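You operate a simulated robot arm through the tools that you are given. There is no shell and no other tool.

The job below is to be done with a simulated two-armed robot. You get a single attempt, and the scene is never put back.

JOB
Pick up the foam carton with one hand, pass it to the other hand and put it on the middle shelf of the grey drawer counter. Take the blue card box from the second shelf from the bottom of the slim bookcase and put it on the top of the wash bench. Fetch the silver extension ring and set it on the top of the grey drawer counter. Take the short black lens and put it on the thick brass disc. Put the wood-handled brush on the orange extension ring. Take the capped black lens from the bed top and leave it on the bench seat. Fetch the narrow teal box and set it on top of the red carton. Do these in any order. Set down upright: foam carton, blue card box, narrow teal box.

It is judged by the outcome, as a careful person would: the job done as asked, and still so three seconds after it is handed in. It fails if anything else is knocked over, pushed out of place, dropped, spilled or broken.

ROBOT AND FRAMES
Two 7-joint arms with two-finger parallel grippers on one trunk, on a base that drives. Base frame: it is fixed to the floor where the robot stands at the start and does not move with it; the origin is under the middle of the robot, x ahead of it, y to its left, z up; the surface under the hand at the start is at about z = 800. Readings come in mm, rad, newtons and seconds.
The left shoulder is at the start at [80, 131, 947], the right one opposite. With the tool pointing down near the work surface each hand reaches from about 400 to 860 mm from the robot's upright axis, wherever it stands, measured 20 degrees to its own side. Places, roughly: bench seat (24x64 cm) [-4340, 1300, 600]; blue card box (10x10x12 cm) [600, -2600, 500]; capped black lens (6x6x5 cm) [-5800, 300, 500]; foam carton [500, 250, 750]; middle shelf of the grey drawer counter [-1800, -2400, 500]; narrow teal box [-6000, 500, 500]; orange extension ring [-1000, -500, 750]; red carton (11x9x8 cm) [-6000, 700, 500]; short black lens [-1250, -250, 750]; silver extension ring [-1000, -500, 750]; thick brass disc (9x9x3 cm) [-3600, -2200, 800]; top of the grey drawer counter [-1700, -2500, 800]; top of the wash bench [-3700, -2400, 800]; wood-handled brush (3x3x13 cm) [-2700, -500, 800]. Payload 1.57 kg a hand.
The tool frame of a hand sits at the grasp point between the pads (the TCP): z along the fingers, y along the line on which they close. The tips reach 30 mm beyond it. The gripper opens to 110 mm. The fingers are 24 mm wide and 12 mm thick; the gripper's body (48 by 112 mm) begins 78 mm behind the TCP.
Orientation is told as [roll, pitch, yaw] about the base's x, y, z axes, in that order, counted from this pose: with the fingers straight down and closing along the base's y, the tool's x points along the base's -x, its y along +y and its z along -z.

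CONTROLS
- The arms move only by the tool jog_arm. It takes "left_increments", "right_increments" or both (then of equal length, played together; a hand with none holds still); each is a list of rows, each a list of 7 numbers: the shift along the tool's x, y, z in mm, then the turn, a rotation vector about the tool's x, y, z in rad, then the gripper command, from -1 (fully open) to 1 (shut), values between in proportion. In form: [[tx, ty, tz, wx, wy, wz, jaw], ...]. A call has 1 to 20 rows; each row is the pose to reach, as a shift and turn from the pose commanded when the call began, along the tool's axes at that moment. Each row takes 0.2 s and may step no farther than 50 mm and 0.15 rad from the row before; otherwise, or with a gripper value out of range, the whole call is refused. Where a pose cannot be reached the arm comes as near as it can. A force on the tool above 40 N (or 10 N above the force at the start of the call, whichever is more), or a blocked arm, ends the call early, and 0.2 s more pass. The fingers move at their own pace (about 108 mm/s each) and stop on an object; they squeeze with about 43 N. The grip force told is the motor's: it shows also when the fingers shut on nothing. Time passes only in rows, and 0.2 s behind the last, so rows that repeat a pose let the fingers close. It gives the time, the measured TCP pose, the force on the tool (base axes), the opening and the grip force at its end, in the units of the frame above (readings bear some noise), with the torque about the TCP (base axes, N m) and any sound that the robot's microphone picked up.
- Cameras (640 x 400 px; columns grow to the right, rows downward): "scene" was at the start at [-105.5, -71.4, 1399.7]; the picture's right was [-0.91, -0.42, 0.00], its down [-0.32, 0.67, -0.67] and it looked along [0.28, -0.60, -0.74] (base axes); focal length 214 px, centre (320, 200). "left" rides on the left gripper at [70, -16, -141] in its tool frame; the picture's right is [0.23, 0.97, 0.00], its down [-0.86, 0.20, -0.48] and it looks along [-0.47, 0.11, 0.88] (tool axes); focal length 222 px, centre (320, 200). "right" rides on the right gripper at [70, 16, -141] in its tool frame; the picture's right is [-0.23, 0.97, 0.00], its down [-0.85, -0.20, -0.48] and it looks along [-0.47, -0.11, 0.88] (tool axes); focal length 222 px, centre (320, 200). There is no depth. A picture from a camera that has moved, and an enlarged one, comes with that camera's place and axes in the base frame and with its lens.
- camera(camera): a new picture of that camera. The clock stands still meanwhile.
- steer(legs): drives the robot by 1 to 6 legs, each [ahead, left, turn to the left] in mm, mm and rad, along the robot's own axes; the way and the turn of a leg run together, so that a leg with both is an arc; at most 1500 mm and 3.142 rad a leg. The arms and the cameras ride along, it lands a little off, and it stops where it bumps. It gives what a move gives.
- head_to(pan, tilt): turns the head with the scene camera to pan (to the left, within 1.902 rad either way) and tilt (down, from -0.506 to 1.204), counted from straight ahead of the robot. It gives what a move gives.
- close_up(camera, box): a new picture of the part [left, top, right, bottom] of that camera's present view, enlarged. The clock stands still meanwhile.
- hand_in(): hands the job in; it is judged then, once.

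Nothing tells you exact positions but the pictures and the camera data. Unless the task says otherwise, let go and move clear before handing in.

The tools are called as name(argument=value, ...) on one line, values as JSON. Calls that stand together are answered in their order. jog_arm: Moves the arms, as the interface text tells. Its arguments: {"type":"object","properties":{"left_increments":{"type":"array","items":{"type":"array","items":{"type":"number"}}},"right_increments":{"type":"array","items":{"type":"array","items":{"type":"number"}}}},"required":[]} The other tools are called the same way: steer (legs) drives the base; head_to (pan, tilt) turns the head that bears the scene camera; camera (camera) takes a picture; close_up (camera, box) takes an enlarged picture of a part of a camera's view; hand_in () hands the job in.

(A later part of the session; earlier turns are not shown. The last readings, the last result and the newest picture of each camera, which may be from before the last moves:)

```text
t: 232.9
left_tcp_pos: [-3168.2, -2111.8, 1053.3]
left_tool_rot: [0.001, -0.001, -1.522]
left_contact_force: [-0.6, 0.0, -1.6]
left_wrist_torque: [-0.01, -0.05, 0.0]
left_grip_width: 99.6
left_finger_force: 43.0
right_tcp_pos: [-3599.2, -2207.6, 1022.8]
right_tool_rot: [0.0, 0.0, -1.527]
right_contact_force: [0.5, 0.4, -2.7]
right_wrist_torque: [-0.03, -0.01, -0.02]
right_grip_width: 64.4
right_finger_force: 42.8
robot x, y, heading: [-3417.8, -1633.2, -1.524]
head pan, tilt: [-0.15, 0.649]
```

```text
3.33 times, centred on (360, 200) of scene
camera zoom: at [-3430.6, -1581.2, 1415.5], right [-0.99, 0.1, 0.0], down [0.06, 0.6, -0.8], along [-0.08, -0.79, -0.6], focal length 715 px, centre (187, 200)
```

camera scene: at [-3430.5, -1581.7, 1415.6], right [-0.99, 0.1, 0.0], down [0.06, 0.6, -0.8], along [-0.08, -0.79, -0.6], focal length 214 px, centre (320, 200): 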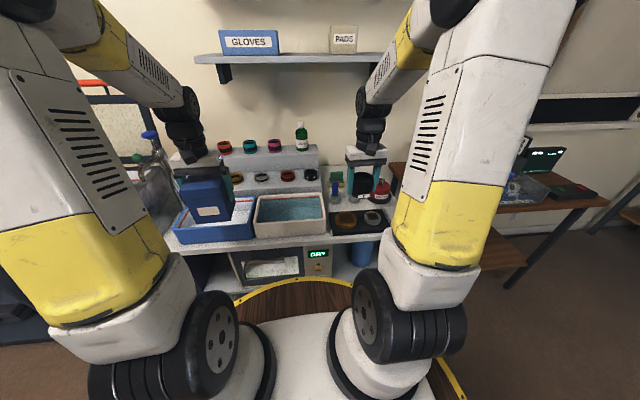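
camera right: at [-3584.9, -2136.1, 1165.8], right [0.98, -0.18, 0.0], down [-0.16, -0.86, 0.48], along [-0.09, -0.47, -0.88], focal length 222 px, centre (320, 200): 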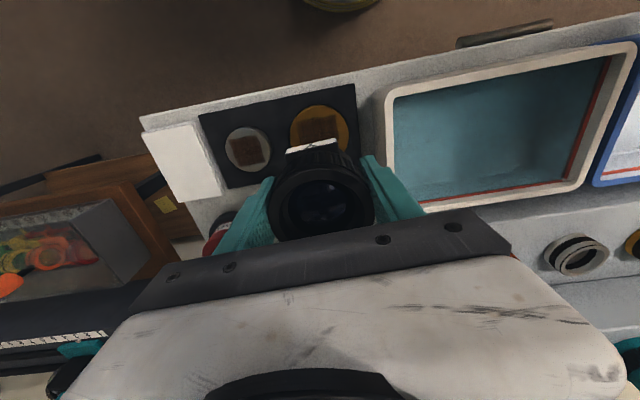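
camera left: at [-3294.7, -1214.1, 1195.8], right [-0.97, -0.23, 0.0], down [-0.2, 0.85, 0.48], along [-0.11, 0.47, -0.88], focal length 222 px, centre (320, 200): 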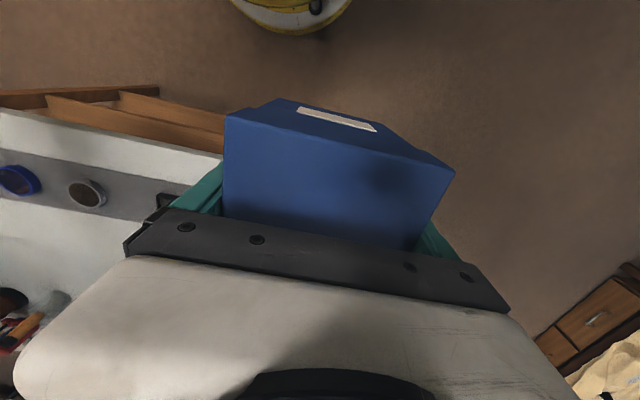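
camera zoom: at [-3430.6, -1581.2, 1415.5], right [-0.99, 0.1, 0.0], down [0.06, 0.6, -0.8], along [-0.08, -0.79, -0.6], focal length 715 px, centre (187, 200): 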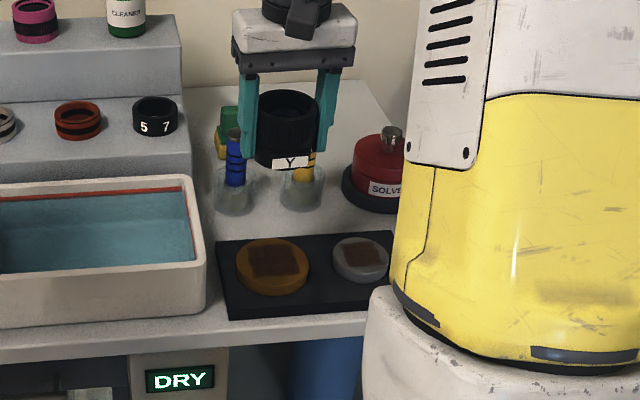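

jog_arm(right_increments=[[7.4, 2.9, 30, 0, 0, 0, 1], [7.4, 2.9, 65, 0, 0, 0, 1], [7.4, 2.9, 100, 0, 0, 0, 1], [7.4, 2.9, 118, 0, 0, 0, 1]])

camera(camera="right")

close_up(camera="scene", box=[300, 140, 420, 260])

```text
t: 233.9
left_tcp_pos: [-3169.4, -2112.0, 1053.8]
left_tool_rot: [0.0, -0.001, -1.519]
left_contact_force: [-0.1, -0.2, -2.4]
left_wrist_torque: [0.01, 0.02, -0.01]
left_grip_width: 99.7
left_finger_force: 43.1
right_tcp_pos: [-3597.4, -2199.1, 905.3]
right_tool_rot: [0.0, -0.001, -1.524]
right_contact_force: [-0.1, 0.0, -3.1]
right_wrist_torque: [0.02, 0.0, 0.01]
right_grip_width: 64.8
right_finger_force: 43.4
robot x, y, heading: [-3415.1, -1637.6, -1.522]
head pan, tilt: [-0.15, 0.649]
```

```text
taken
camera right: at [-3582.6, -2128.2, 1048.2], right [0.98, -0.18, 0.0], down [-0.16, -0.86, 0.48], along [-0.09, -0.47, -0.88], focal length 222 px, centre (320, 200)
```

right: 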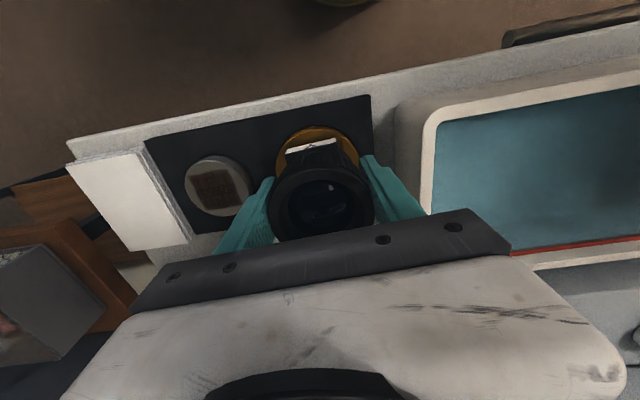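

```text
3.33 times, centred on (360, 200) of scene
camera zoom: at [-3430.5, -1581.6, 1415.6], right [-0.99, 0.1, 0.0], down [0.06, 0.6, -0.8], along [-0.08, -0.79, -0.6], focal length 715 px, centre (187, 200)
```

zoom: 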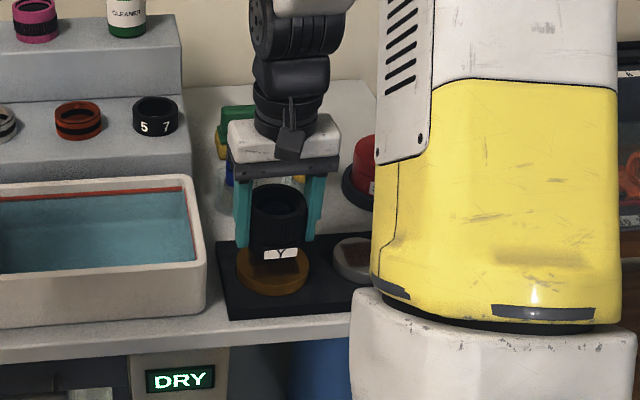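

jog_arm(right_increments=[[0.5, 0, 8, 0, 0, 0, 1], [0.5, 0, 15, 0, 0, 0, 1]])

jog_arm(right_increments=[[0, 0, 1.5, 0, 0, 0, 1], [0, 0, 3, 0, 0, 0, 1]])

jog_arm(right_increments=[[0, 0, 1.5, 0, 0, 0, 1], [0, 0, 3, 0, 0, 0, 1]])

```text
t: 234.6
left_tcp_pos: [-3168.2, -2113.2, 1053.9]
left_tool_rot: [0.001, -0.001, -1.522]
left_contact_force: [-0.7, -0.1, -2.5]
left_wrist_torque: [0.01, -0.01, 0.01]
left_grip_width: 99.7
left_finger_force: 42.6
right_tcp_pos: [-3594.4, -2198.8, 890.0]
right_tool_rot: [0.001, 0.002, -1.525]
right_contact_force: [-1.0, 0.6, -2.3]
right_wrist_torque: [0.02, -0.01, 0.01]
right_grip_width: 64.6
right_finger_force: 42.8
robot x, y, heading: [-3418.8, -1634.8, -1.521]
head pan, tilt: [-0.15, 0.649]
```

```text
t: 235.2
left_tcp_pos: [-3169.3, -2113.0, 1053.9]
left_tool_rot: [0.002, 0.0, -1.519]
left_contact_force: [0.1, 0.0, -3.5]
left_wrist_torque: [0.01, 0.0, -0.01]
left_grip_width: 99.8
left_finger_force: 43.8
right_tcp_pos: [-3595.7, -2198.2, 887.1]
right_tool_rot: [0.001, 0.0, -1.526]
right_contact_force: [0.9, -0.9, -2.6]
right_wrist_torque: [-0.01, -0.01, -0.02]
right_grip_width: 64.8
right_finger_force: 42.9
robot x, y, heading: [-3416.6, -1635.6, -1.525]
head pan, tilt: [-0.15, 0.649]
```

```text
t: 235.8
left_tcp_pos: [-3167.9, -2113.1, 1054.1]
left_tool_rot: [0.002, 0.0, -1.519]
left_contact_force: [-0.6, -0.4, -2.8]
left_wrist_torque: [0.0, 0.03, -0.03]
left_grip_width: 100.2
left_finger_force: 43.5
right_tcp_pos: [-3594.1, -2196.6, 883.9]
right_tool_rot: [0.0, 0.002, -1.525]
right_contact_force: [-0.4, -0.3, -2.4]
right_wrist_torque: [-0.02, 0.0, 0.01]
right_grip_width: 64.9
right_finger_force: 42.8
robot x, y, heading: [-3412.9, -1633.6, -1.525]
head pan, tilt: [-0.15, 0.649]
```

jog_arm(right_increments=[[0, 0, 2, 0, 0, 0, 1], [0, 0, 4, 0, 0, 0, 1]])

jog_arm(right_increments=[[0, 0, 2, 0, 0, 0, 1], [0, 0, 4, 0, 0, 0, 1]])

close_up(camera="scene", box=[320, 180, 400, 240])

```text
t: 236.3
left_tcp_pos: [-3168.5, -2113.8, 1055.1]
left_tool_rot: [0.003, -0.001, -1.52]
left_contact_force: [-0.4, 0.5, -2.9]
left_wrist_torque: [0.02, 0.02, -0.01]
left_grip_width: 99.6
left_finger_force: 42.9
right_tcp_pos: [-3594.2, -2197.9, 880.3]
right_tool_rot: [-0.001, 0.002, -1.526]
right_contact_force: [-0.3, -0.4, -2.3]
right_wrist_torque: [0.01, -0.02, 0.04]
right_grip_width: 64.7
right_finger_force: 43.6
robot x, y, heading: [-3414.7, -1636.2, -1.524]
head pan, tilt: [-0.15, 0.649]
```

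```text
t: 236.9
left_tcp_pos: [-3168.5, -2112.9, 1054.6]
left_tool_rot: [0.002, 0.0, -1.52]
left_contact_force: [0.6, -0.8, -3.1]
left_wrist_torque: [-0.01, 0.03, 0.02]
left_grip_width: 99.8
left_finger_force: 43.1
right_tcp_pos: [-3595.7, -2199.8, 876.2]
right_tool_rot: [-0.001, 0.001, -1.526]
right_contact_force: [-0.1, -0.3, -1.9]
right_wrist_torque: [0.01, 0.0, -0.01]
right_grip_width: 64.8
right_finger_force: 42.8
robot x, y, heading: [-3416.0, -1632.7, -1.52]
head pan, tilt: [-0.15, 0.649]
```

```text
6.67 times, centred on (360, 210) of scene
camera zoom: at [-3430.5, -1581.7, 1415.6], right [-0.99, 0.1, 0.0], down [0.06, 0.6, -0.8], along [-0.08, -0.79, -0.6], focal length 1430 px, centre (53, 133)
```

zoom: 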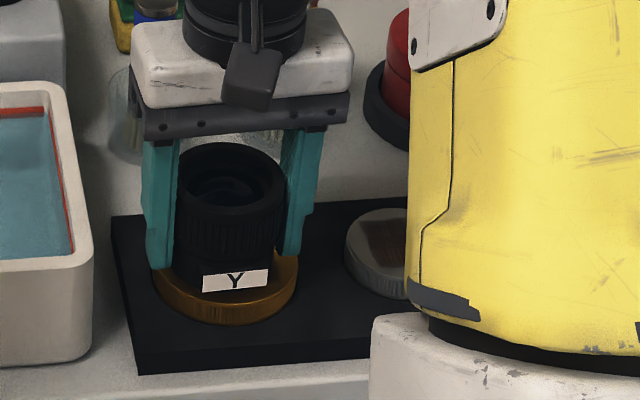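

jog_arm(right_increments=[[0, 0, 1.5, 0, 0, 0, 1], [0, 0, 3, 0, 0, 0, 1]])

jog_arm(right_increments=[[0, 0, 1.5, 0, 0, 0, 1], [0, 0, 3, 0, 0, 0, 1]])

jog_arm(right_increments=[[0, 0, 1.5, 0, 0, 0, 1], [0, 0, 3, 0, 0, 0, 1]])

```text
t: 237.6
left_tcp_pos: [-3168.9, -2112.9, 1053.3]
left_tool_rot: [0.001, 0.0, -1.52]
left_contact_force: [-0.2, 0.0, -2.9]
left_wrist_torque: [0.02, -0.03, 0.02]
left_grip_width: 99.9
left_finger_force: 42.7
right_tcp_pos: [-3594.3, -2197.9, 873.0]
right_tool_rot: [0.0, 0.0, -1.526]
right_contact_force: [0.4, -0.7, -2.5]
right_wrist_torque: [0.06, -0.04, 0.02]
right_grip_width: 64.6
right_finger_force: 43.0
robot x, y, heading: [-3416.0, -1634.9, -1.527]
head pan, tilt: [-0.15, 0.649]
```

```text
t: 238.2
left_tcp_pos: [-3168.5, -2112.6, 1054.3]
left_tool_rot: [0.001, 0.001, -1.52]
left_contact_force: [0.4, 0.2, -2.4]
left_wrist_torque: [0.0, 0.02, 0.01]
left_grip_width: 99.6
left_finger_force: 43.6
right_tcp_pos: [-3595.4, -2198.9, 870.1]
right_tool_rot: [-0.001, 0.002, -1.527]
right_contact_force: [0.4, 0.5, 0.4]
right_wrist_torque: [0.05, -0.08, 0.03]
right_grip_width: 65.0
right_finger_force: 43.0
robot x, y, heading: [-3416.5, -1634.5, -1.519]
head pan, tilt: [-0.15, 0.649]
```

```text
t: 238.8
left_tcp_pos: [-3168.6, -2112.0, 1054.2]
left_tool_rot: [0.002, -0.002, -1.522]
left_contact_force: [-0.4, 0.9, -2.6]
left_wrist_torque: [0.02, 0.0, -0.02]
left_grip_width: 99.7
left_finger_force: 42.7
right_tcp_pos: [-3595.4, -2198.6, 870.4]
right_tool_rot: [0.001, -0.003, -1.525]
right_contact_force: [-2.6, 8.7, 37.8]
right_wrist_torque: [0.03, -0.09, -0.09]
right_grip_width: 64.9
right_finger_force: 42.9
robot x, y, heading: [-3415.5, -1633.6, -1.524]
head pan, tilt: [-0.15, 0.649]
```

Contact on the disc. Releasing the lens and rising.

jog_arm(right_increments=[[0, 0, -2.5, 0, 0, 0, 1], [0, 0, -2.5, 0, 0, 0, 0.2], [0, 0, -2.5, 0, 0, 0, -0.5], [0, 0, -2.5, 0, 0, 0, -0.5], [0, 0, -15, 0, 0, 0, -0.5], [0, 0, -50, 0, 0, 0, -0.5], [0, 0, -95, 0, 0, 0, -0.5], [0, 0, -140, 0, 0, 0, -0.5], [0, 0, -180, 0, 0, 0, -0.5]])

camera(camera="right")

close_up(camera="scene", box=[300, 140, 420, 260])

```text
t: 240.8
left_tcp_pos: [-3167.6, -2113.7, 1053.6]
left_tool_rot: [0.0, 0.0, -1.519]
left_contact_force: [-0.3, 0.4, -3.3]
left_wrist_torque: [0.01, 0.01, -0.01]
left_grip_width: 99.7
left_finger_force: 43.0
right_tcp_pos: [-3597.0, -2197.5, 1047.9]
right_tool_rot: [0.001, 0.003, -1.522]
right_contact_force: [0.2, -0.4, -0.1]
right_wrist_torque: [0.01, -0.03, 0.01]
right_grip_width: 82.4
right_finger_force: 0.1
robot x, y, heading: [-3416.0, -1631.9, -1.525]
head pan, tilt: [-0.15, 0.649]
```

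```text
taken
camera right: at [-3583.1, -2126.9, 1190.7], right [0.98, -0.18, 0.0], down [-0.16, -0.86, 0.48], along [-0.09, -0.47, -0.88], focal length 222 px, centre (320, 200)
```

right: 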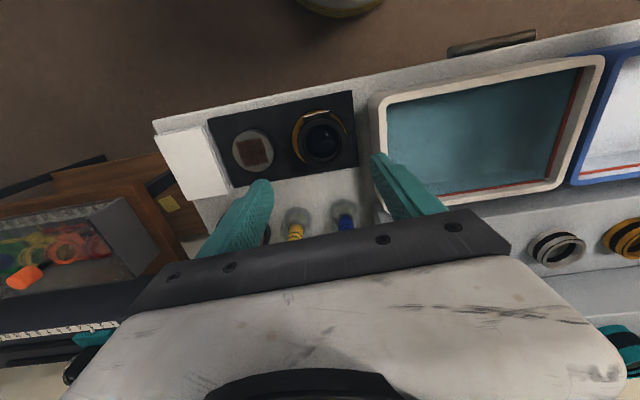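

```text
3.33 times, centred on (360, 200) of scene
camera zoom: at [-3430.5, -1581.9, 1415.6], right [-0.99, 0.1, 0.0], down [0.06, 0.6, -0.8], along [-0.08, -0.79, -0.6], focal length 715 px, centre (187, 200)
```

zoom: 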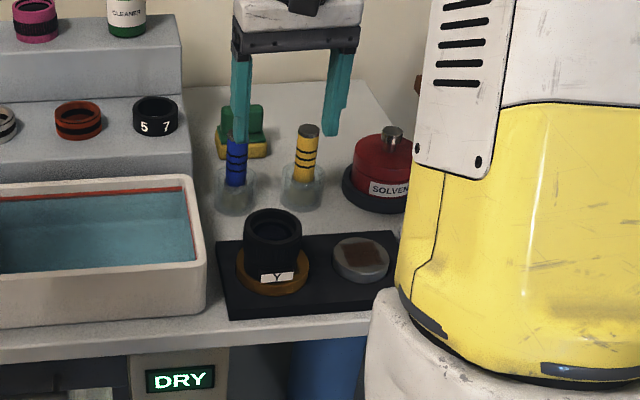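

The lens stands on the brass disc. Before placing the box I need to check clearance under the wall shelf, so I'll look at the arm's wrist height relative to it.

head_to(pan=-0.3, tilt=0.25)

camera(camera="scene")

```text
t: 241.6
left_tcp_pos: [-3168.6, -2113.5, 1054.7]
left_tool_rot: [0.001, 0.0, -1.52]
left_contact_force: [0.0, -0.1, -3.2]
left_wrist_torque: [0.02, 0.03, -0.01]
left_grip_width: 99.9
left_finger_force: 43.2
right_tcp_pos: [-3597.0, -2197.3, 1047.5]
right_tool_rot: [-0.001, 0.002, -1.526]
right_contact_force: [-0.5, 0.9, -0.4]
right_wrist_torque: [0.0, -0.02, -0.03]
right_grip_width: 82.4
right_finger_force: 0.1
robot x, y, heading: [-3412.9, -1635.1, -1.523]
head pan, tilt: [-0.3, 0.25]
```

```text
taken
camera scene: at [-3444.9, -1585.7, 1452.0], right [-0.97, 0.25, 0.0], down [0.06, 0.24, -0.97], along [-0.24, -0.94, -0.25], focal length 214 px, centre (320, 200)
```

scene: 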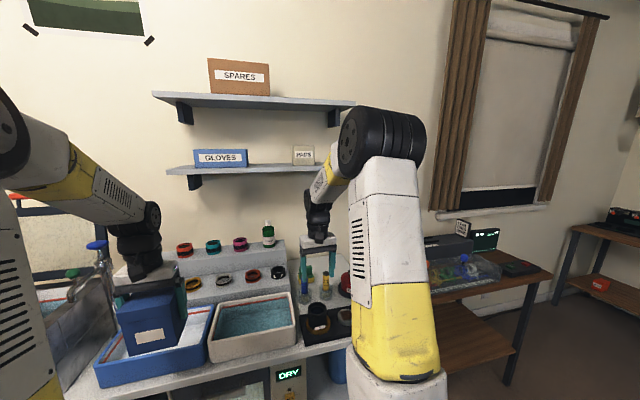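

The wrist top is only about 270 mm above the grasp point, so it clears the shelf (z≈1345) at carrying height. I'll pull the right hand in and strafe west to line up the left hand with the free bench corner.

jog_arm(right_increments=[[40, 0, -10, 0, 0, 0, -0.5], [80, 0, -15, 0, 0, 0, -0.8], [120, 0, -20, 0, 0, 0, -1]])

steer(legs=[[0, 0, -0.048], [0, -545, 0]])

head_to(pan=0.2, tilt=0.6)

camera(camera="scene")

```text
t: 242.4
left_tcp_pos: [-3168.2, -2113.4, 1054.3]
left_tool_rot: [0.003, -0.001, -1.521]
left_contact_force: [0.2, -0.5, -1.7]
left_wrist_torque: [0.02, -0.02, 0.02]
left_grip_width: 99.9
left_finger_force: 43.0
right_tcp_pos: [-3602.7, -2077.3, 1067.0]
right_tool_rot: [-0.001, 0.002, -1.523]
right_contact_force: [-0.4, -0.5, -0.6]
right_wrist_torque: [0.01, -0.01, 0.0]
right_grip_width: 109.7
right_finger_force: 0.0
robot x, y, heading: [-3416.3, -1634.2, -1.527]
head pan, tilt: [-0.3, 0.25]
```

```text
t: 246.0
left_tcp_pos: [-3737.3, -2123.8, 1054.8]
left_tool_rot: [0.002, -0.001, -1.565]
left_contact_force: [0.0, -0.4, -2.7]
left_wrist_torque: [-0.01, 0.03, 0.03]
left_grip_width: 100.1
left_finger_force: 43.4
right_tcp_pos: [-4169.9, -2068.8, 1067.4]
right_tool_rot: [0.0, 0.001, -1.569]
right_contact_force: [-0.1, 0.8, -0.8]
right_wrist_torque: [-0.02, -0.01, -0.03]
right_grip_width: 109.9
right_finger_force: 0.0
robot x, y, heading: [-3960.7, -1633.7, -1.564]
head pan, tilt: [-0.3, 0.25]
```

```text
t: 246.9
left_tcp_pos: [-3736.9, -2122.5, 1053.9]
left_tool_rot: [0.001, -0.001, -1.565]
left_contact_force: [0.4, 1.4, -2.5]
left_wrist_torque: [0.01, -0.01, -0.02]
left_grip_width: 99.9
left_finger_force: 42.8
right_tcp_pos: [-4169.4, -2068.3, 1068.0]
right_tool_rot: [0.0, 0.001, -1.569]
right_contact_force: [-0.2, 0.3, 0.2]
right_wrist_torque: [0.01, -0.01, 0.02]
right_grip_width: 110.0
right_finger_force: 0.1
robot x, y, heading: [-3962.5, -1637.0, -1.563]
head pan, tilt: [0.201, 0.6]
```

```text
taken
camera scene: at [-3945.6, -1582.4, 1419.9], right [-0.98, -0.2, 0.0], down [-0.11, 0.55, -0.83], along [0.17, -0.81, -0.56], focal length 214 px, centre (320, 200)
```

scene: 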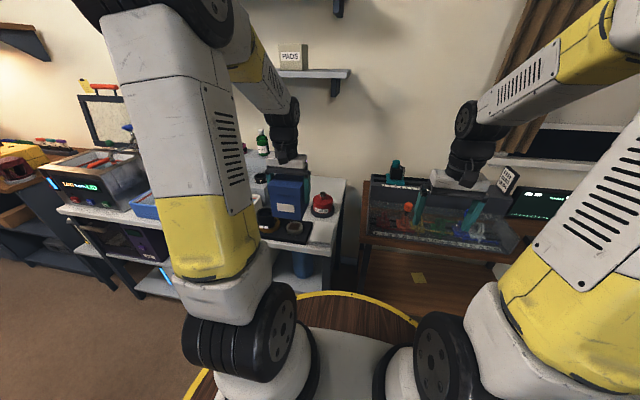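

close_up(camera="scene", box=[230, 60, 390, 270])

camera(camera="left")

```text
1.90 times, centred on (310, 165) of scene
camera zoom: at [-3945.6, -1582.4, 1419.9], right [-0.98, -0.2, 0.0], down [-0.11, 0.55, -0.83], along [0.17, -0.81, -0.56], focal length 408 px, centre (339, 267)
```

zoom: 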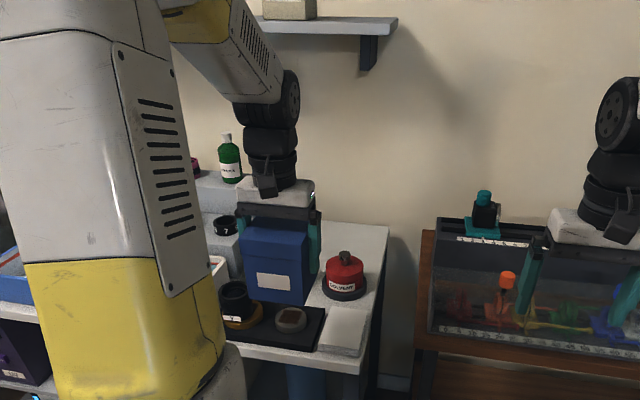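

```text
taken
camera left: at [-3754.1, -2053.8, 1195.9], right [0.97, 0.23, 0.0], down [0.2, -0.85, 0.48], along [0.11, -0.47, -0.88], focal length 222 px, centre (320, 200)
```

left: 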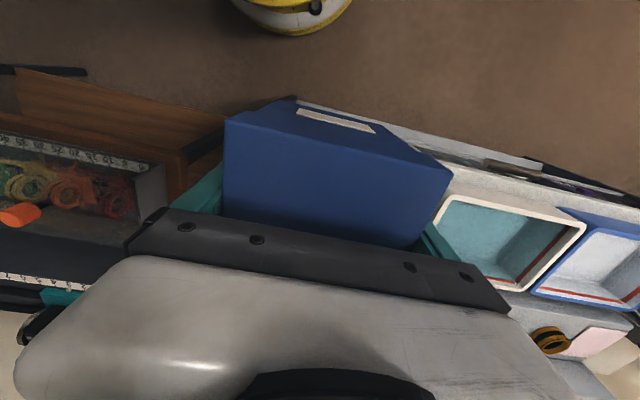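

The bench's free back-right area spans x -3867…-3660, y -2475…-2720, behind the solvent bottle. I'll drive forward carefully, keeping the box above the bottles.

steer(legs=[[195, 0, 0]])

jog_arm(left_increments=[[-30, -10, 10, 0, 0, 0, 1], [-60, -20, 20, 0, 0, 0, 1], [-90, -28, 30, 0, 0, 0, 1]])

close_up(camera="scene", box=[200, 40, 400, 250])

camera(camera="left")

```text
t: 248.5
left_tcp_pos: [-3735.7, -2320.2, 1054.7]
left_tool_rot: [0.002, 0.0, -1.563]
left_contact_force: [0.4, 0.5, -3.1]
left_wrist_torque: [0.02, 0.01, 0.0]
left_grip_width: 99.9
left_finger_force: 43.1
right_tcp_pos: [-4169.7, -2266.0, 1068.5]
right_tool_rot: [-0.001, 0.002, -1.567]
right_contact_force: [0.4, -0.4, -0.1]
right_wrist_torque: [0.0, 0.02, 0.0]
right_grip_width: 110.1
right_finger_force: 0.1
robot x, y, heading: [-3964.8, -1831.3, -1.562]
head pan, tilt: [0.201, 0.6]
```

```text
t: 249.3
left_tcp_pos: [-3763.6, -2410.8, 1023.7]
left_tool_rot: [0.002, -0.001, -1.562]
left_contact_force: [-0.3, -0.4, -2.4]
left_wrist_torque: [0.0, 0.0, 0.04]
left_grip_width: 100.0
left_finger_force: 42.7
right_tcp_pos: [-4168.3, -2264.4, 1068.5]
right_tool_rot: [-0.001, -0.001, -1.569]
right_contact_force: [1.3, -0.1, 1.0]
right_wrist_torque: [-0.02, -0.01, 0.02]
right_grip_width: 109.8
right_finger_force: 0.0
robot x, y, heading: [-3959.8, -1830.6, -1.563]
head pan, tilt: [0.201, 0.6]
```

```text
1.90 times, centred on (300, 145) of scene
camera zoom: at [-3944.8, -1778.2, 1419.8], right [-0.98, -0.2, 0.0], down [-0.12, 0.55, -0.83], along [0.17, -0.81, -0.56], focal length 408 px, centre (358, 305)
```

zoom: 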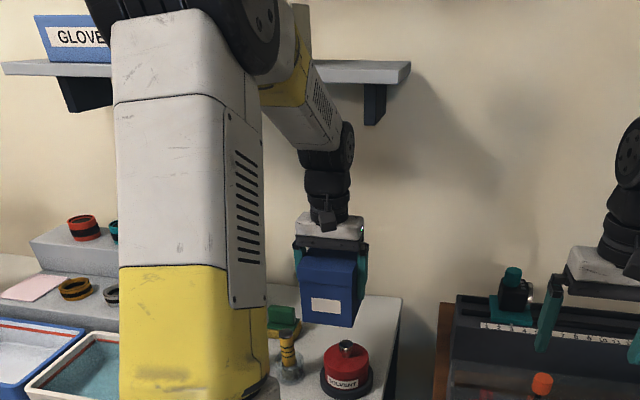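

```text
taken
camera left: at [-3780.9, -2340.4, 1164.9], right [0.97, 0.23, 0.0], down [0.2, -0.85, 0.48], along [0.11, -0.47, -0.88], focal length 222 px, centre (320, 200)
```

left: 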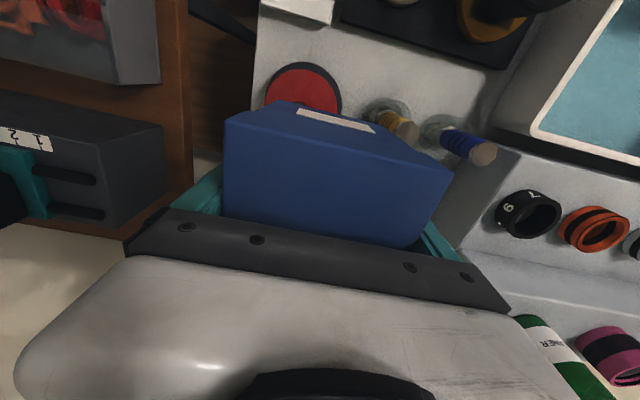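

jog_arm(left_increments=[[-42, 0, 5, 0, 0, 0, 1], [-84, 0, 10, 0, 0, 0, 1], [-126, 0, 15, 0, 0, 0, 1]])

close_up(camera="scene", box=[200, 40, 400, 250])

camera(camera="left")

```text
t: 250.1
left_tcp_pos: [-3763.1, -2537.3, 1009.4]
left_tool_rot: [0.003, 0.0, -1.562]
left_contact_force: [0.2, 0.3, -2.8]
left_wrist_torque: [-0.04, 0.01, 0.02]
left_grip_width: 99.9
left_finger_force: 43.0
right_tcp_pos: [-4169.4, -2264.6, 1068.5]
right_tool_rot: [-0.001, 0.0, -1.567]
right_contact_force: [0.0, -0.2, -0.4]
right_wrist_torque: [0.0, 0.04, -0.03]
right_grip_width: 110.2
right_finger_force: 0.1
robot x, y, heading: [-3962.2, -1836.2, -1.567]
head pan, tilt: [0.201, 0.6]
```

```text
1.90 times, centred on (300, 145) of scene
camera zoom: at [-3944.9, -1778.2, 1419.8], right [-0.98, -0.2, 0.0], down [-0.12, 0.55, -0.83], along [0.17, -0.81, -0.56], focal length 408 px, centre (358, 305)
```

zoom: 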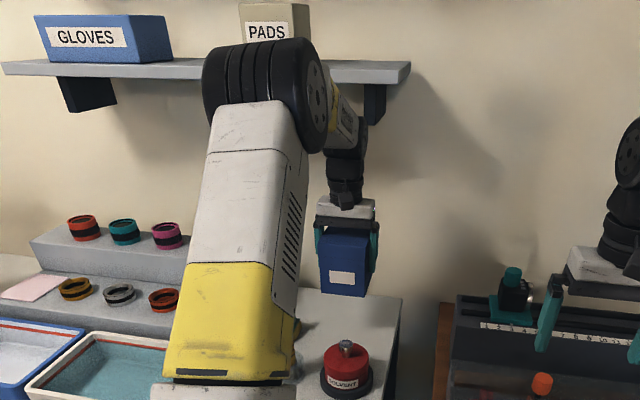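

```text
taken
camera left: at [-3779.7, -2467.4, 1150.2], right [0.97, 0.23, 0.0], down [0.21, -0.85, 0.48], along [0.11, -0.47, -0.88], focal length 222 px, centre (320, 200)
```

left: 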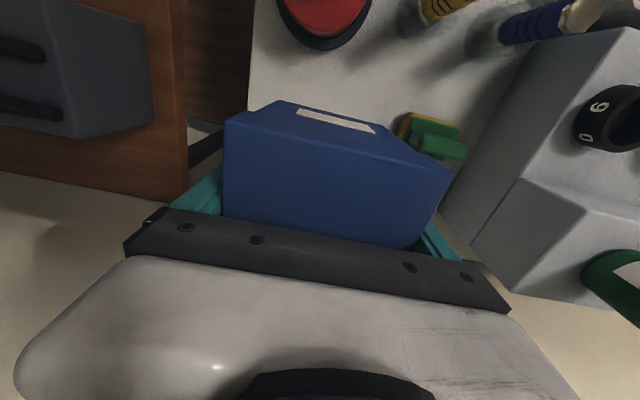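

The box is above the free area with good margins. Lowering it.

jog_arm(left_increments=[[0, 0, 35, 0, 0, 0, 1], [0, 0, 70, 0, 0, 0, 1], [0, 0, 100, 0, 0, 0, 1], [0, 0, 124, 0, 0, 0, 1]])

camera(camera="left")

jog_arm(left_increments=[[0, 0, 3, 0, 0, 0, 1], [0, 0, 6, 0, 0, 0, 1]])

jog_arm(left_increments=[[0, 0, 2, 0, 0, 0, 1], [0, 0, 4, 0, 0, 0, 1]])

```text
t: 251.1
left_tcp_pos: [-3764.1, -2536.8, 884.9]
left_tool_rot: [0.002, -0.001, -1.563]
left_contact_force: [-0.7, 0.1, -3.4]
left_wrist_torque: [0.01, 0.01, 0.06]
left_grip_width: 99.9
left_finger_force: 42.5
right_tcp_pos: [-4167.4, -2265.2, 1068.2]
right_tool_rot: [0.001, 0.003, -1.567]
right_contact_force: [0.8, -0.4, 1.0]
right_wrist_torque: [-0.01, 0.01, 0.03]
right_grip_width: 109.9
right_finger_force: 0.0
robot x, y, heading: [-3965.6, -1826.7, -1.567]
head pan, tilt: [0.201, 0.6]
```

```text
taken
camera left: at [-3780.6, -2466.7, 1027.1], right [0.97, 0.23, 0.0], down [0.2, -0.85, 0.48], along [0.11, -0.46, -0.88], focal length 222 px, centre (320, 200)
```

left: 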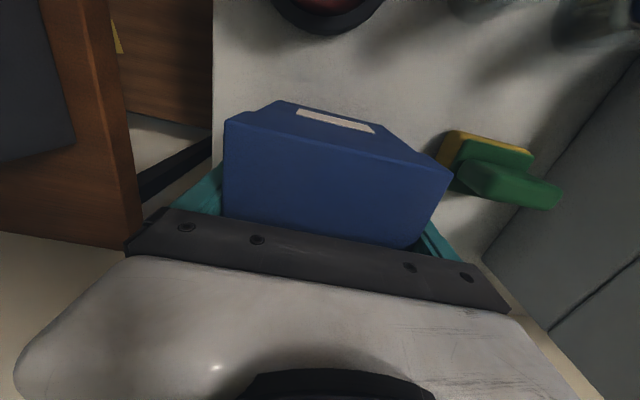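

```text
t: 251.7
left_tcp_pos: [-3763.3, -2536.2, 879.5]
left_tool_rot: [0.001, 0.002, -1.562]
left_contact_force: [-0.6, -0.1, -3.5]
left_wrist_torque: [0.01, 0.0, 0.03]
left_grip_width: 99.7
left_finger_force: 43.6
right_tcp_pos: [-4167.9, -2265.2, 1067.4]
right_tool_rot: [-0.001, 0.0, -1.568]
right_contact_force: [-0.1, 0.3, -0.4]
right_wrist_torque: [-0.03, 0.02, -0.02]
right_grip_width: 110.1
right_finger_force: 0.0
robot x, y, heading: [-3964.3, -1833.8, -1.569]
head pan, tilt: [0.201, 0.6]
```

```text
t: 252.3
left_tcp_pos: [-3763.2, -2535.3, 875.7]
left_tool_rot: [0.003, 0.0, -1.562]
left_contact_force: [-0.2, 0.3, -2.7]
left_wrist_torque: [-0.02, -0.02, -0.03]
left_grip_width: 99.6
left_finger_force: 42.3
right_tcp_pos: [-4168.2, -2266.2, 1067.3]
right_tool_rot: [0.0, 0.002, -1.567]
right_contact_force: [0.0, 0.1, -1.3]
right_wrist_torque: [-0.02, -0.01, 0.03]
right_grip_width: 110.1
right_finger_force: 0.0
robot x, y, heading: [-3962.2, -1834.3, -1.571]
head pan, tilt: [0.201, 0.6]
```

jog_arm(left_increments=[[0, 0, 2, 0, 0, 0, 1], [0, 0, 4, 0, 0, 0, 1]])

jog_arm(left_increments=[[0, 0, 1.5, 0, 0, 0, 1], [0, 0, 3, 0, 0, 0, 1]])

jog_arm(left_increments=[[0, 0, 1.5, 0, 0, 0, 1], [0, 0, 3, 0, 0, 0, 1]])

```text
t: 252.9
left_tcp_pos: [-3761.8, -2535.1, 870.6]
left_tool_rot: [0.001, -0.001, -1.564]
left_contact_force: [-0.8, -1.0, -3.0]
left_wrist_torque: [0.04, -0.02, 0.01]
left_grip_width: 99.8
left_finger_force: 43.1
right_tcp_pos: [-4168.4, -2265.8, 1067.8]
right_tool_rot: [0.0, 0.001, -1.567]
right_contact_force: [0.8, -0.3, -0.8]
right_wrist_torque: [-0.01, 0.01, -0.02]
right_grip_width: 110.1
right_finger_force: 0.0
robot x, y, heading: [-3964.8, -1831.6, -1.568]
head pan, tilt: [0.201, 0.6]
```

```text
t: 253.5
left_tcp_pos: [-3763.1, -2536.9, 869.2]
left_tool_rot: [0.001, 0.001, -1.562]
left_contact_force: [0.7, 3.2, 5.2]
left_wrist_torque: [0.05, 0.35, -0.12]
left_grip_width: 99.7
left_finger_force: 42.6
right_tcp_pos: [-4169.2, -2264.7, 1067.4]
right_tool_rot: [0.0, 0.002, -1.567]
right_contact_force: [-0.8, 0.8, 0.3]
right_wrist_torque: [-0.02, 0.02, -0.01]
right_grip_width: 110.3
right_finger_force: 0.0
robot x, y, heading: [-3961.6, -1832.4, -1.563]
head pan, tilt: [0.201, 0.6]
```

```text
t: 254.1
left_tcp_pos: [-3761.6, -2536.1, 868.9]
left_tool_rot: [0.001, -0.006, -1.564]
left_contact_force: [1.2, 10.6, 35.8]
left_wrist_torque: [0.76, 1.1, -0.38]
left_grip_width: 100.0
left_finger_force: 42.8
right_tcp_pos: [-4169.7, -2264.0, 1068.3]
right_tool_rot: [-0.001, 0.0, -1.567]
right_contact_force: [-0.9, -0.1, 0.1]
right_wrist_torque: [0.04, 0.03, 0.01]
right_grip_width: 110.0
right_finger_force: 0.0
robot x, y, heading: [-3962.0, -1833.5, -1.564]
head pan, tilt: [0.201, 0.6]
```

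Contact. Easing off, releasing and lifting straight up.

jog_arm(left_increments=[[0, 0, -2, 0, 0, 0, 1], [0, 0, -2, 0, 0, 0, -1], [0, 0, -2, 0, 0, 0, -1], [0, 0, -2, 0, 0, 0, -1], [0, 0, -15, 0, 0, 0, -1], [0, 0, -40, 0, 0, 0, -1], [0, 0, -70, 0, 0, 0, -1], [0, 0, -105, 0, 0, 0, -1], [0, 0, -140, 0, 0, 0, -1]])

camera(camera="left")

close_up(camera="scene", box=[200, 40, 400, 250])

```text
t: 256.1
left_tcp_pos: [-3763.2, -2535.1, 1005.2]
left_tool_rot: [0.002, 0.003, -1.563]
left_contact_force: [-0.4, 0.7, -0.1]
left_wrist_torque: [-0.01, 0.0, 0.01]
left_grip_width: 109.8
left_finger_force: 0.1
right_tcp_pos: [-4169.5, -2266.1, 1067.9]
right_tool_rot: [0.0, 0.002, -1.568]
right_contact_force: [-0.5, 0.3, 0.5]
right_wrist_torque: [0.01, -0.02, 0.03]
right_grip_width: 110.0
right_finger_force: 0.1
robot x, y, heading: [-3964.4, -1829.5, -1.566]
head pan, tilt: [0.201, 0.6]
```

```text
taken
camera left: at [-3779.8, -2465.3, 1146.2], right [0.97, 0.23, 0.0], down [0.2, -0.85, 0.48], along [0.11, -0.46, -0.88], focal length 222 px, centre (320, 200)
```

left: 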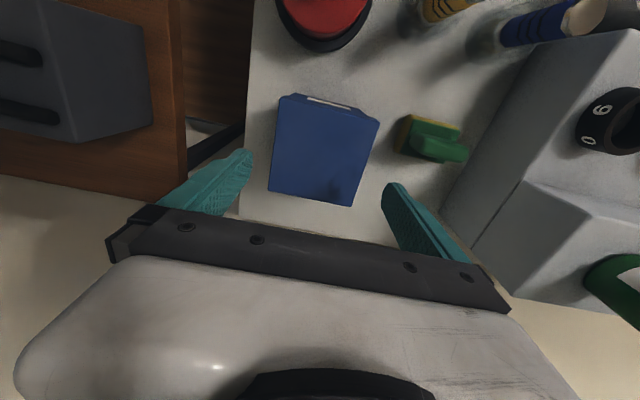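

```text
1.90 times, centred on (300, 145) of scene
camera zoom: at [-3944.9, -1778.8, 1419.8], right [-0.98, -0.2, 0.0], down [-0.12, 0.55, -0.82], along [0.17, -0.81, -0.57], focal length 408 px, centre (358, 305)
```

zoom: 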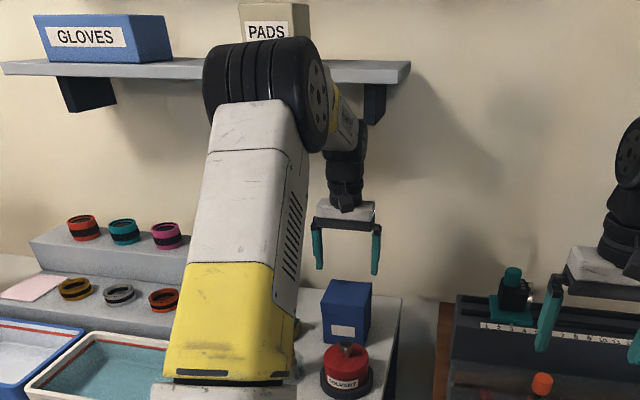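

The blue box stands upright on the wash bench. Retracting the arm and heading west toward the bed.

jog_arm(left_increments=[[45, 5, -10, 0, 0, 0, -1], [90, 10, -20, 0, 0, 0, -1], [135, 15, -30, 0, 0, 0, -1], [180, 20, -40, 0, 0, 0, -1], [225, 25, -50, 0, 0, 0, -1], [255, 30, -50, 0, 0, 0, -1]])

steer(legs=[[-550, 0, 0], [0, 0, -1.575], [600, 0, 0]])

head_to(pan=-0.5, tilt=0.4)

camera(camera="scene")

```text
t: 257.5
left_tcp_pos: [-3734.3, -2278.7, 1054.1]
left_tool_rot: [0.002, 0.001, -1.563]
left_contact_force: [0.1, -0.9, -0.5]
left_wrist_torque: [0.03, -0.02, 0.0]
left_grip_width: 110.1
left_finger_force: 0.0
right_tcp_pos: [-4168.6, -2265.2, 1067.3]
right_tool_rot: [0.0, 0.003, -1.567]
right_contact_force: [-0.2, 0.2, -0.1]
right_wrist_torque: [0.03, 0.01, 0.0]
right_grip_width: 109.8
right_finger_force: 0.1
robot x, y, heading: [-3963.6, -1832.2, -1.568]
head pan, tilt: [0.201, 0.6]
```

```text
t: 267.6
left_tcp_pos: [-5019.5, -1482.3, 1055.5]
left_tool_rot: [0.002, -0.001, 3.123]
left_contact_force: [-0.3, 0.1, -0.9]
left_wrist_torque: [0.01, 0.01, -0.02]
left_grip_width: 109.9
left_finger_force: 0.1
right_tcp_pos: [-4994.9, -1049.1, 1068.0]
right_tool_rot: [0.0, 0.001, 3.121]
right_contact_force: [-0.4, -0.5, 1.0]
right_wrist_torque: [0.01, -0.02, -0.02]
right_grip_width: 110.0
right_finger_force: 0.0
robot x, y, heading: [-4567.3, -1267.6, 3.123]
head pan, tilt: [0.201, 0.6]
```

```text
t: 268.6
left_tcp_pos: [-5019.8, -1482.7, 1055.2]
left_tool_rot: [0.003, 0.001, 3.123]
left_contact_force: [0.5, 0.8, 0.5]
left_wrist_torque: [0.04, 0.01, -0.01]
left_grip_width: 110.2
left_finger_force: 0.2
right_tcp_pos: [-4994.9, -1048.8, 1068.5]
right_tool_rot: [0.002, 0.001, 3.122]
right_contact_force: [0.4, 0.0, -0.3]
right_wrist_torque: [0.01, -0.01, 0.0]
right_grip_width: 110.2
right_finger_force: 0.1
robot x, y, heading: [-4563.6, -1265.4, 3.124]
head pan, tilt: [-0.499, 0.4]
```

```text
taken
camera scene: at [-4506.1, -1221.5, 1438.0], right [0.49, 0.87, 0.0], down [0.34, -0.19, -0.92], along [-0.8, 0.46, -0.39], focal length 214 px, centre (320, 200)
```

scene: 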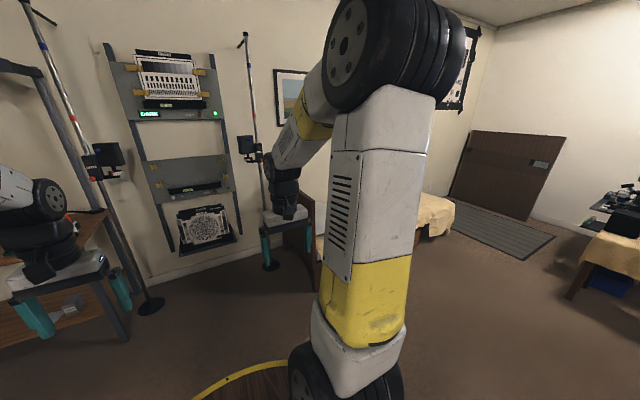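

Free floor ahead. Going north along the bed's east side.

steer(legs=[[350, 0, 0.018], [0, -1450, 0]])

head_to(pan=-0.1, tilt=0.5)

camera(camera="scene")

```text
t: 277.7
left_tcp_pos: [-5356.7, -30.8, 1056.3]
left_tool_rot: [0.001, 0.001, 3.14]
left_contact_force: [0.0, -1.0, -0.2]
left_wrist_torque: [0.0, 0.0, 0.0]
left_grip_width: 109.9
left_finger_force: 0.1
right_tcp_pos: [-5337.5, 402.4, 1068.4]
right_tool_rot: [-0.001, 0.002, 3.136]
right_contact_force: [-0.6, 0.4, 0.0]
right_wrist_torque: [-0.01, 0.0, -0.01]
right_grip_width: 110.0
right_finger_force: 0.0
robot x, y, heading: [-4911.3, 195.0, 3.136]
head pan, tilt: [-0.499, 0.4]
```

```text
t: 278.6
left_tcp_pos: [-5356.2, -31.4, 1054.8]
left_tool_rot: [0.002, -0.001, 3.14]
left_contact_force: [-0.2, 0.7, 0.6]
left_wrist_torque: [0.03, -0.01, -0.01]
left_grip_width: 109.9
left_finger_force: 0.0
right_tcp_pos: [-5337.8, 401.9, 1067.8]
right_tool_rot: [0.001, 0.002, 3.138]
right_contact_force: [0.5, 0.0, -0.3]
right_wrist_torque: [-0.02, 0.01, 0.02]
right_grip_width: 110.1
right_finger_force: 0.1
robot x, y, heading: [-4902.8, 195.1, 3.139]
head pan, tilt: [-0.099, 0.499]
```

```text
taken
camera scene: at [-4855.8, 202.4, 1428.9], right [0.1, 0.99, 0.0], down [0.48, -0.05, -0.88], along [-0.87, 0.09, -0.48], focal length 214 px, centre (320, 200)
```

scene: 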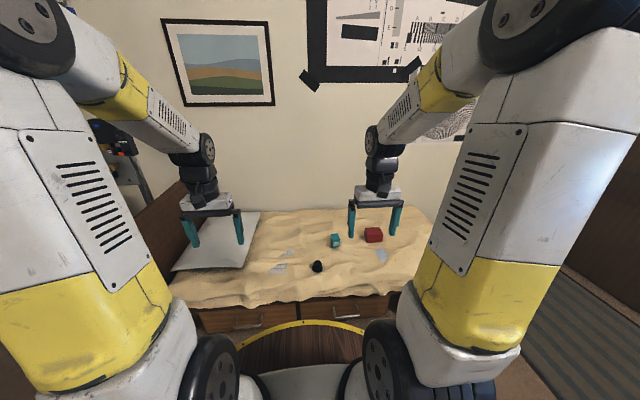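

close_up(camera="scene", box=[250, 200, 450, 320])

camera(camera="right")

```text
3.20 times, centred on (350, 260) of scene
camera zoom: at [-4855.8, 202.4, 1428.9], right [0.1, 0.99, 0.0], down [0.48, -0.05, -0.88], along [-0.87, 0.09, -0.48], focal length 686 px, centre (224, 8)
```

zoom: 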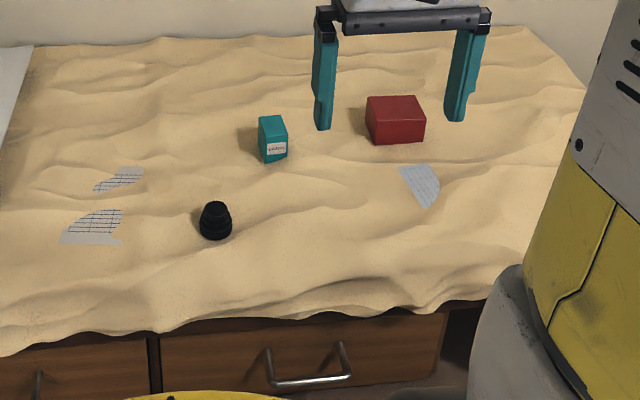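

```text
taken
camera right: at [-5267.4, 386.2, 1210.5], right [-0.23, -0.97, 0.0], down [-0.85, 0.2, 0.48], along [-0.46, 0.11, -0.88], focal length 222 px, centre (320, 200)
```

right: 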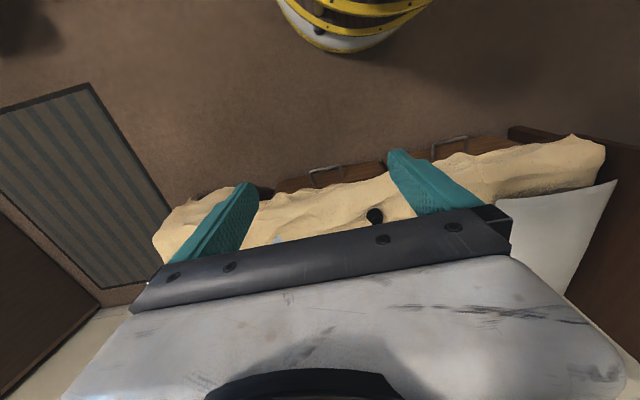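

The bed holds the capped lens at ≈[-5753, 284], the teal box at ≈[-5900, 406] and the red carton at ≈[-5935, 670]. Driving closer.

steer(legs=[[0, -225, 0], [330, 0, 0]])

head_to(pan=0.0, tilt=0.75)

camera(camera="scene")

camera(camera="right")

camera(camera="left")

```text
t: 282.1
left_tcp_pos: [-5684.6, 201.2, 1055.8]
left_tool_rot: [0.002, 0.001, 3.139]
left_contact_force: [0.0, 0.7, 1.0]
left_wrist_torque: [0.01, 0.0, 0.03]
left_grip_width: 110.2
left_finger_force: 0.1
right_tcp_pos: [-5665.9, 633.6, 1067.6]
right_tool_rot: [0.001, 0.001, 3.134]
right_contact_force: [0.3, -0.6, 0.5]
right_wrist_torque: [-0.03, 0.02, -0.02]
right_grip_width: 109.7
right_finger_force: 0.1
robot x, y, heading: [-5234.5, 423.8, 3.135]
head pan, tilt: [-0.099, 0.499]
```

```text
t: 282.8
left_tcp_pos: [-5684.5, 199.9, 1055.7]
left_tool_rot: [0.003, 0.0, 3.139]
left_contact_force: [-0.3, -0.3, -0.3]
left_wrist_torque: [0.01, -0.02, 0.02]
left_grip_width: 109.8
left_finger_force: 0.1
right_tcp_pos: [-5664.1, 633.0, 1067.1]
right_tool_rot: [0.001, 0.003, 3.136]
right_contact_force: [0.0, -0.3, 0.1]
right_wrist_torque: [0.03, 0.0, 0.0]
right_grip_width: 110.1
right_finger_force: 0.0
robot x, y, heading: [-5232.7, 426.6, 3.136]
head pan, tilt: [0.0, 0.75]
```

```text
taken
camera scene: at [-5176.3, 423.7, 1407.0], right [0.01, 1.0, 0.0], down [0.68, 0.0, -0.73], along [-0.73, 0.0, -0.68], focal length 214 px, centre (320, 200)
```

scene: 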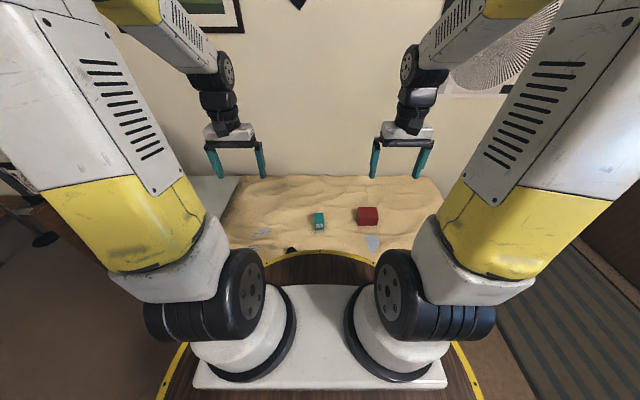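

```text
taken
camera right: at [-5595.2, 617.2, 1210.5], right [-0.23, -0.97, 0.0], down [-0.85, 0.2, 0.48], along [-0.46, 0.11, -0.88], focal length 222 px, centre (320, 200)
```

right: 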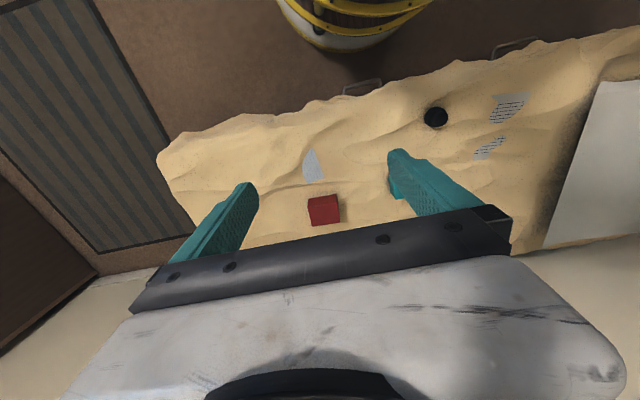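

```text
taken
camera left: at [-5614.2, 217.2, 1197.1], right [0.22, -0.97, 0.0], down [-0.86, -0.2, 0.48], along [-0.47, -0.11, -0.88], focal length 222 px, centre (320, 200)
```

left: 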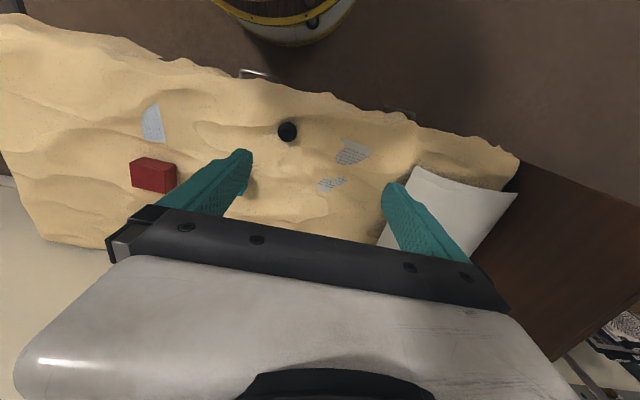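

steer(legs=[[45, 0, 0]])

close_up(camera="scene", box=[240, 170, 420, 270])

```text
t: 283.7
left_tcp_pos: [-5730.3, 200.6, 1055.1]
left_tool_rot: [0.001, 0.0, 3.137]
left_contact_force: [-0.1, 0.0, 0.2]
left_wrist_torque: [0.02, 0.03, -0.01]
left_grip_width: 110.0
left_finger_force: 0.0
right_tcp_pos: [-5711.2, 635.1, 1068.3]
right_tool_rot: [0.0, 0.002, 3.135]
right_contact_force: [-0.1, 0.0, -1.3]
right_wrist_torque: [-0.04, 0.04, 0.01]
right_grip_width: 109.6
right_finger_force: 0.0
robot x, y, heading: [-5276.6, 423.4, 3.14]
head pan, tilt: [0.0, 0.75]
```

```text
3.56 times, centred on (330, 220) of scene
camera zoom: at [-5221.9, 423.9, 1407.0], right [0.01, 1.0, 0.0], down [0.68, 0.0, -0.73], along [-0.73, 0.0, -0.68], focal length 763 px, centre (284, 129)
```

zoom: 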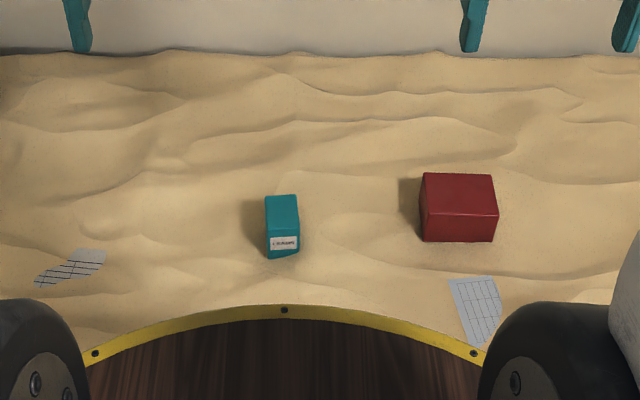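

jog_arm(right_increments=[[-23.6, 25.6, 27, 0, 0, 0, -1], [-47, 51, 54.5, 0, 0, 0, -1], [-71, 77, 82, 0, 0, 0, -1], [-94.5, 102.5, 109, 0, 0, 0, -1], [-118, 128, 136, 0, 0, 0, -1], [-142, 154, 163, 0, 0, 0, -1], [-165, 179, 191, 0, 0, 0, -1], [-189, 205, 218, 0, 0, 0, -1]])

camera(camera="right")

close_up(camera="scene", box=[240, 150, 420, 270])

```text
t: 285.5
left_tcp_pos: [-5729.9, 200.6, 1055.1]
left_tool_rot: [0.003, -0.001, 3.139]
left_contact_force: [-0.2, -0.4, 0.6]
left_wrist_torque: [0.0, 0.02, 0.01]
left_grip_width: 109.8
left_finger_force: 0.0
right_tcp_pos: [-5901.6, 428.6, 850.9]
right_tool_rot: [0.002, 0.0, 3.134]
right_contact_force: [-0.1, 0.6, 0.6]
right_wrist_torque: [0.02, -0.03, -0.03]
right_grip_width: 109.9
right_finger_force: 0.0
robot x, y, heading: [-5278.9, 423.7, 3.137]
head pan, tilt: [0.0, 0.75]
```

```text
taken
camera right: at [-5831.2, 412.6, 993.4], right [-0.23, -0.97, 0.0], down [-0.85, 0.2, 0.48], along [-0.46, 0.11, -0.88], focal length 222 px, centre (320, 200)
```

right: 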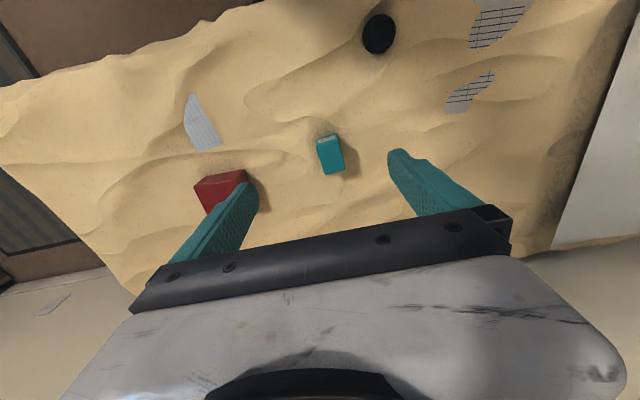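

```text
3.33 times, centred on (330, 210) of scene
camera zoom: at [-5221.8, 424.1, 1406.9], right [0.01, 1.0, 0.0], down [0.68, 0.0, -0.73], along [-0.73, 0.0, -0.68], focal length 715 px, centre (287, 167)
```

zoom: 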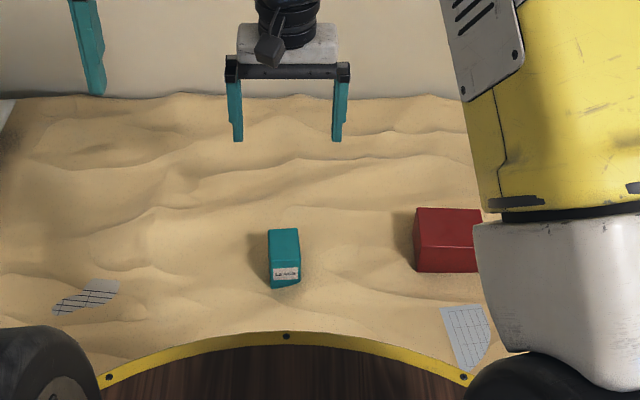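

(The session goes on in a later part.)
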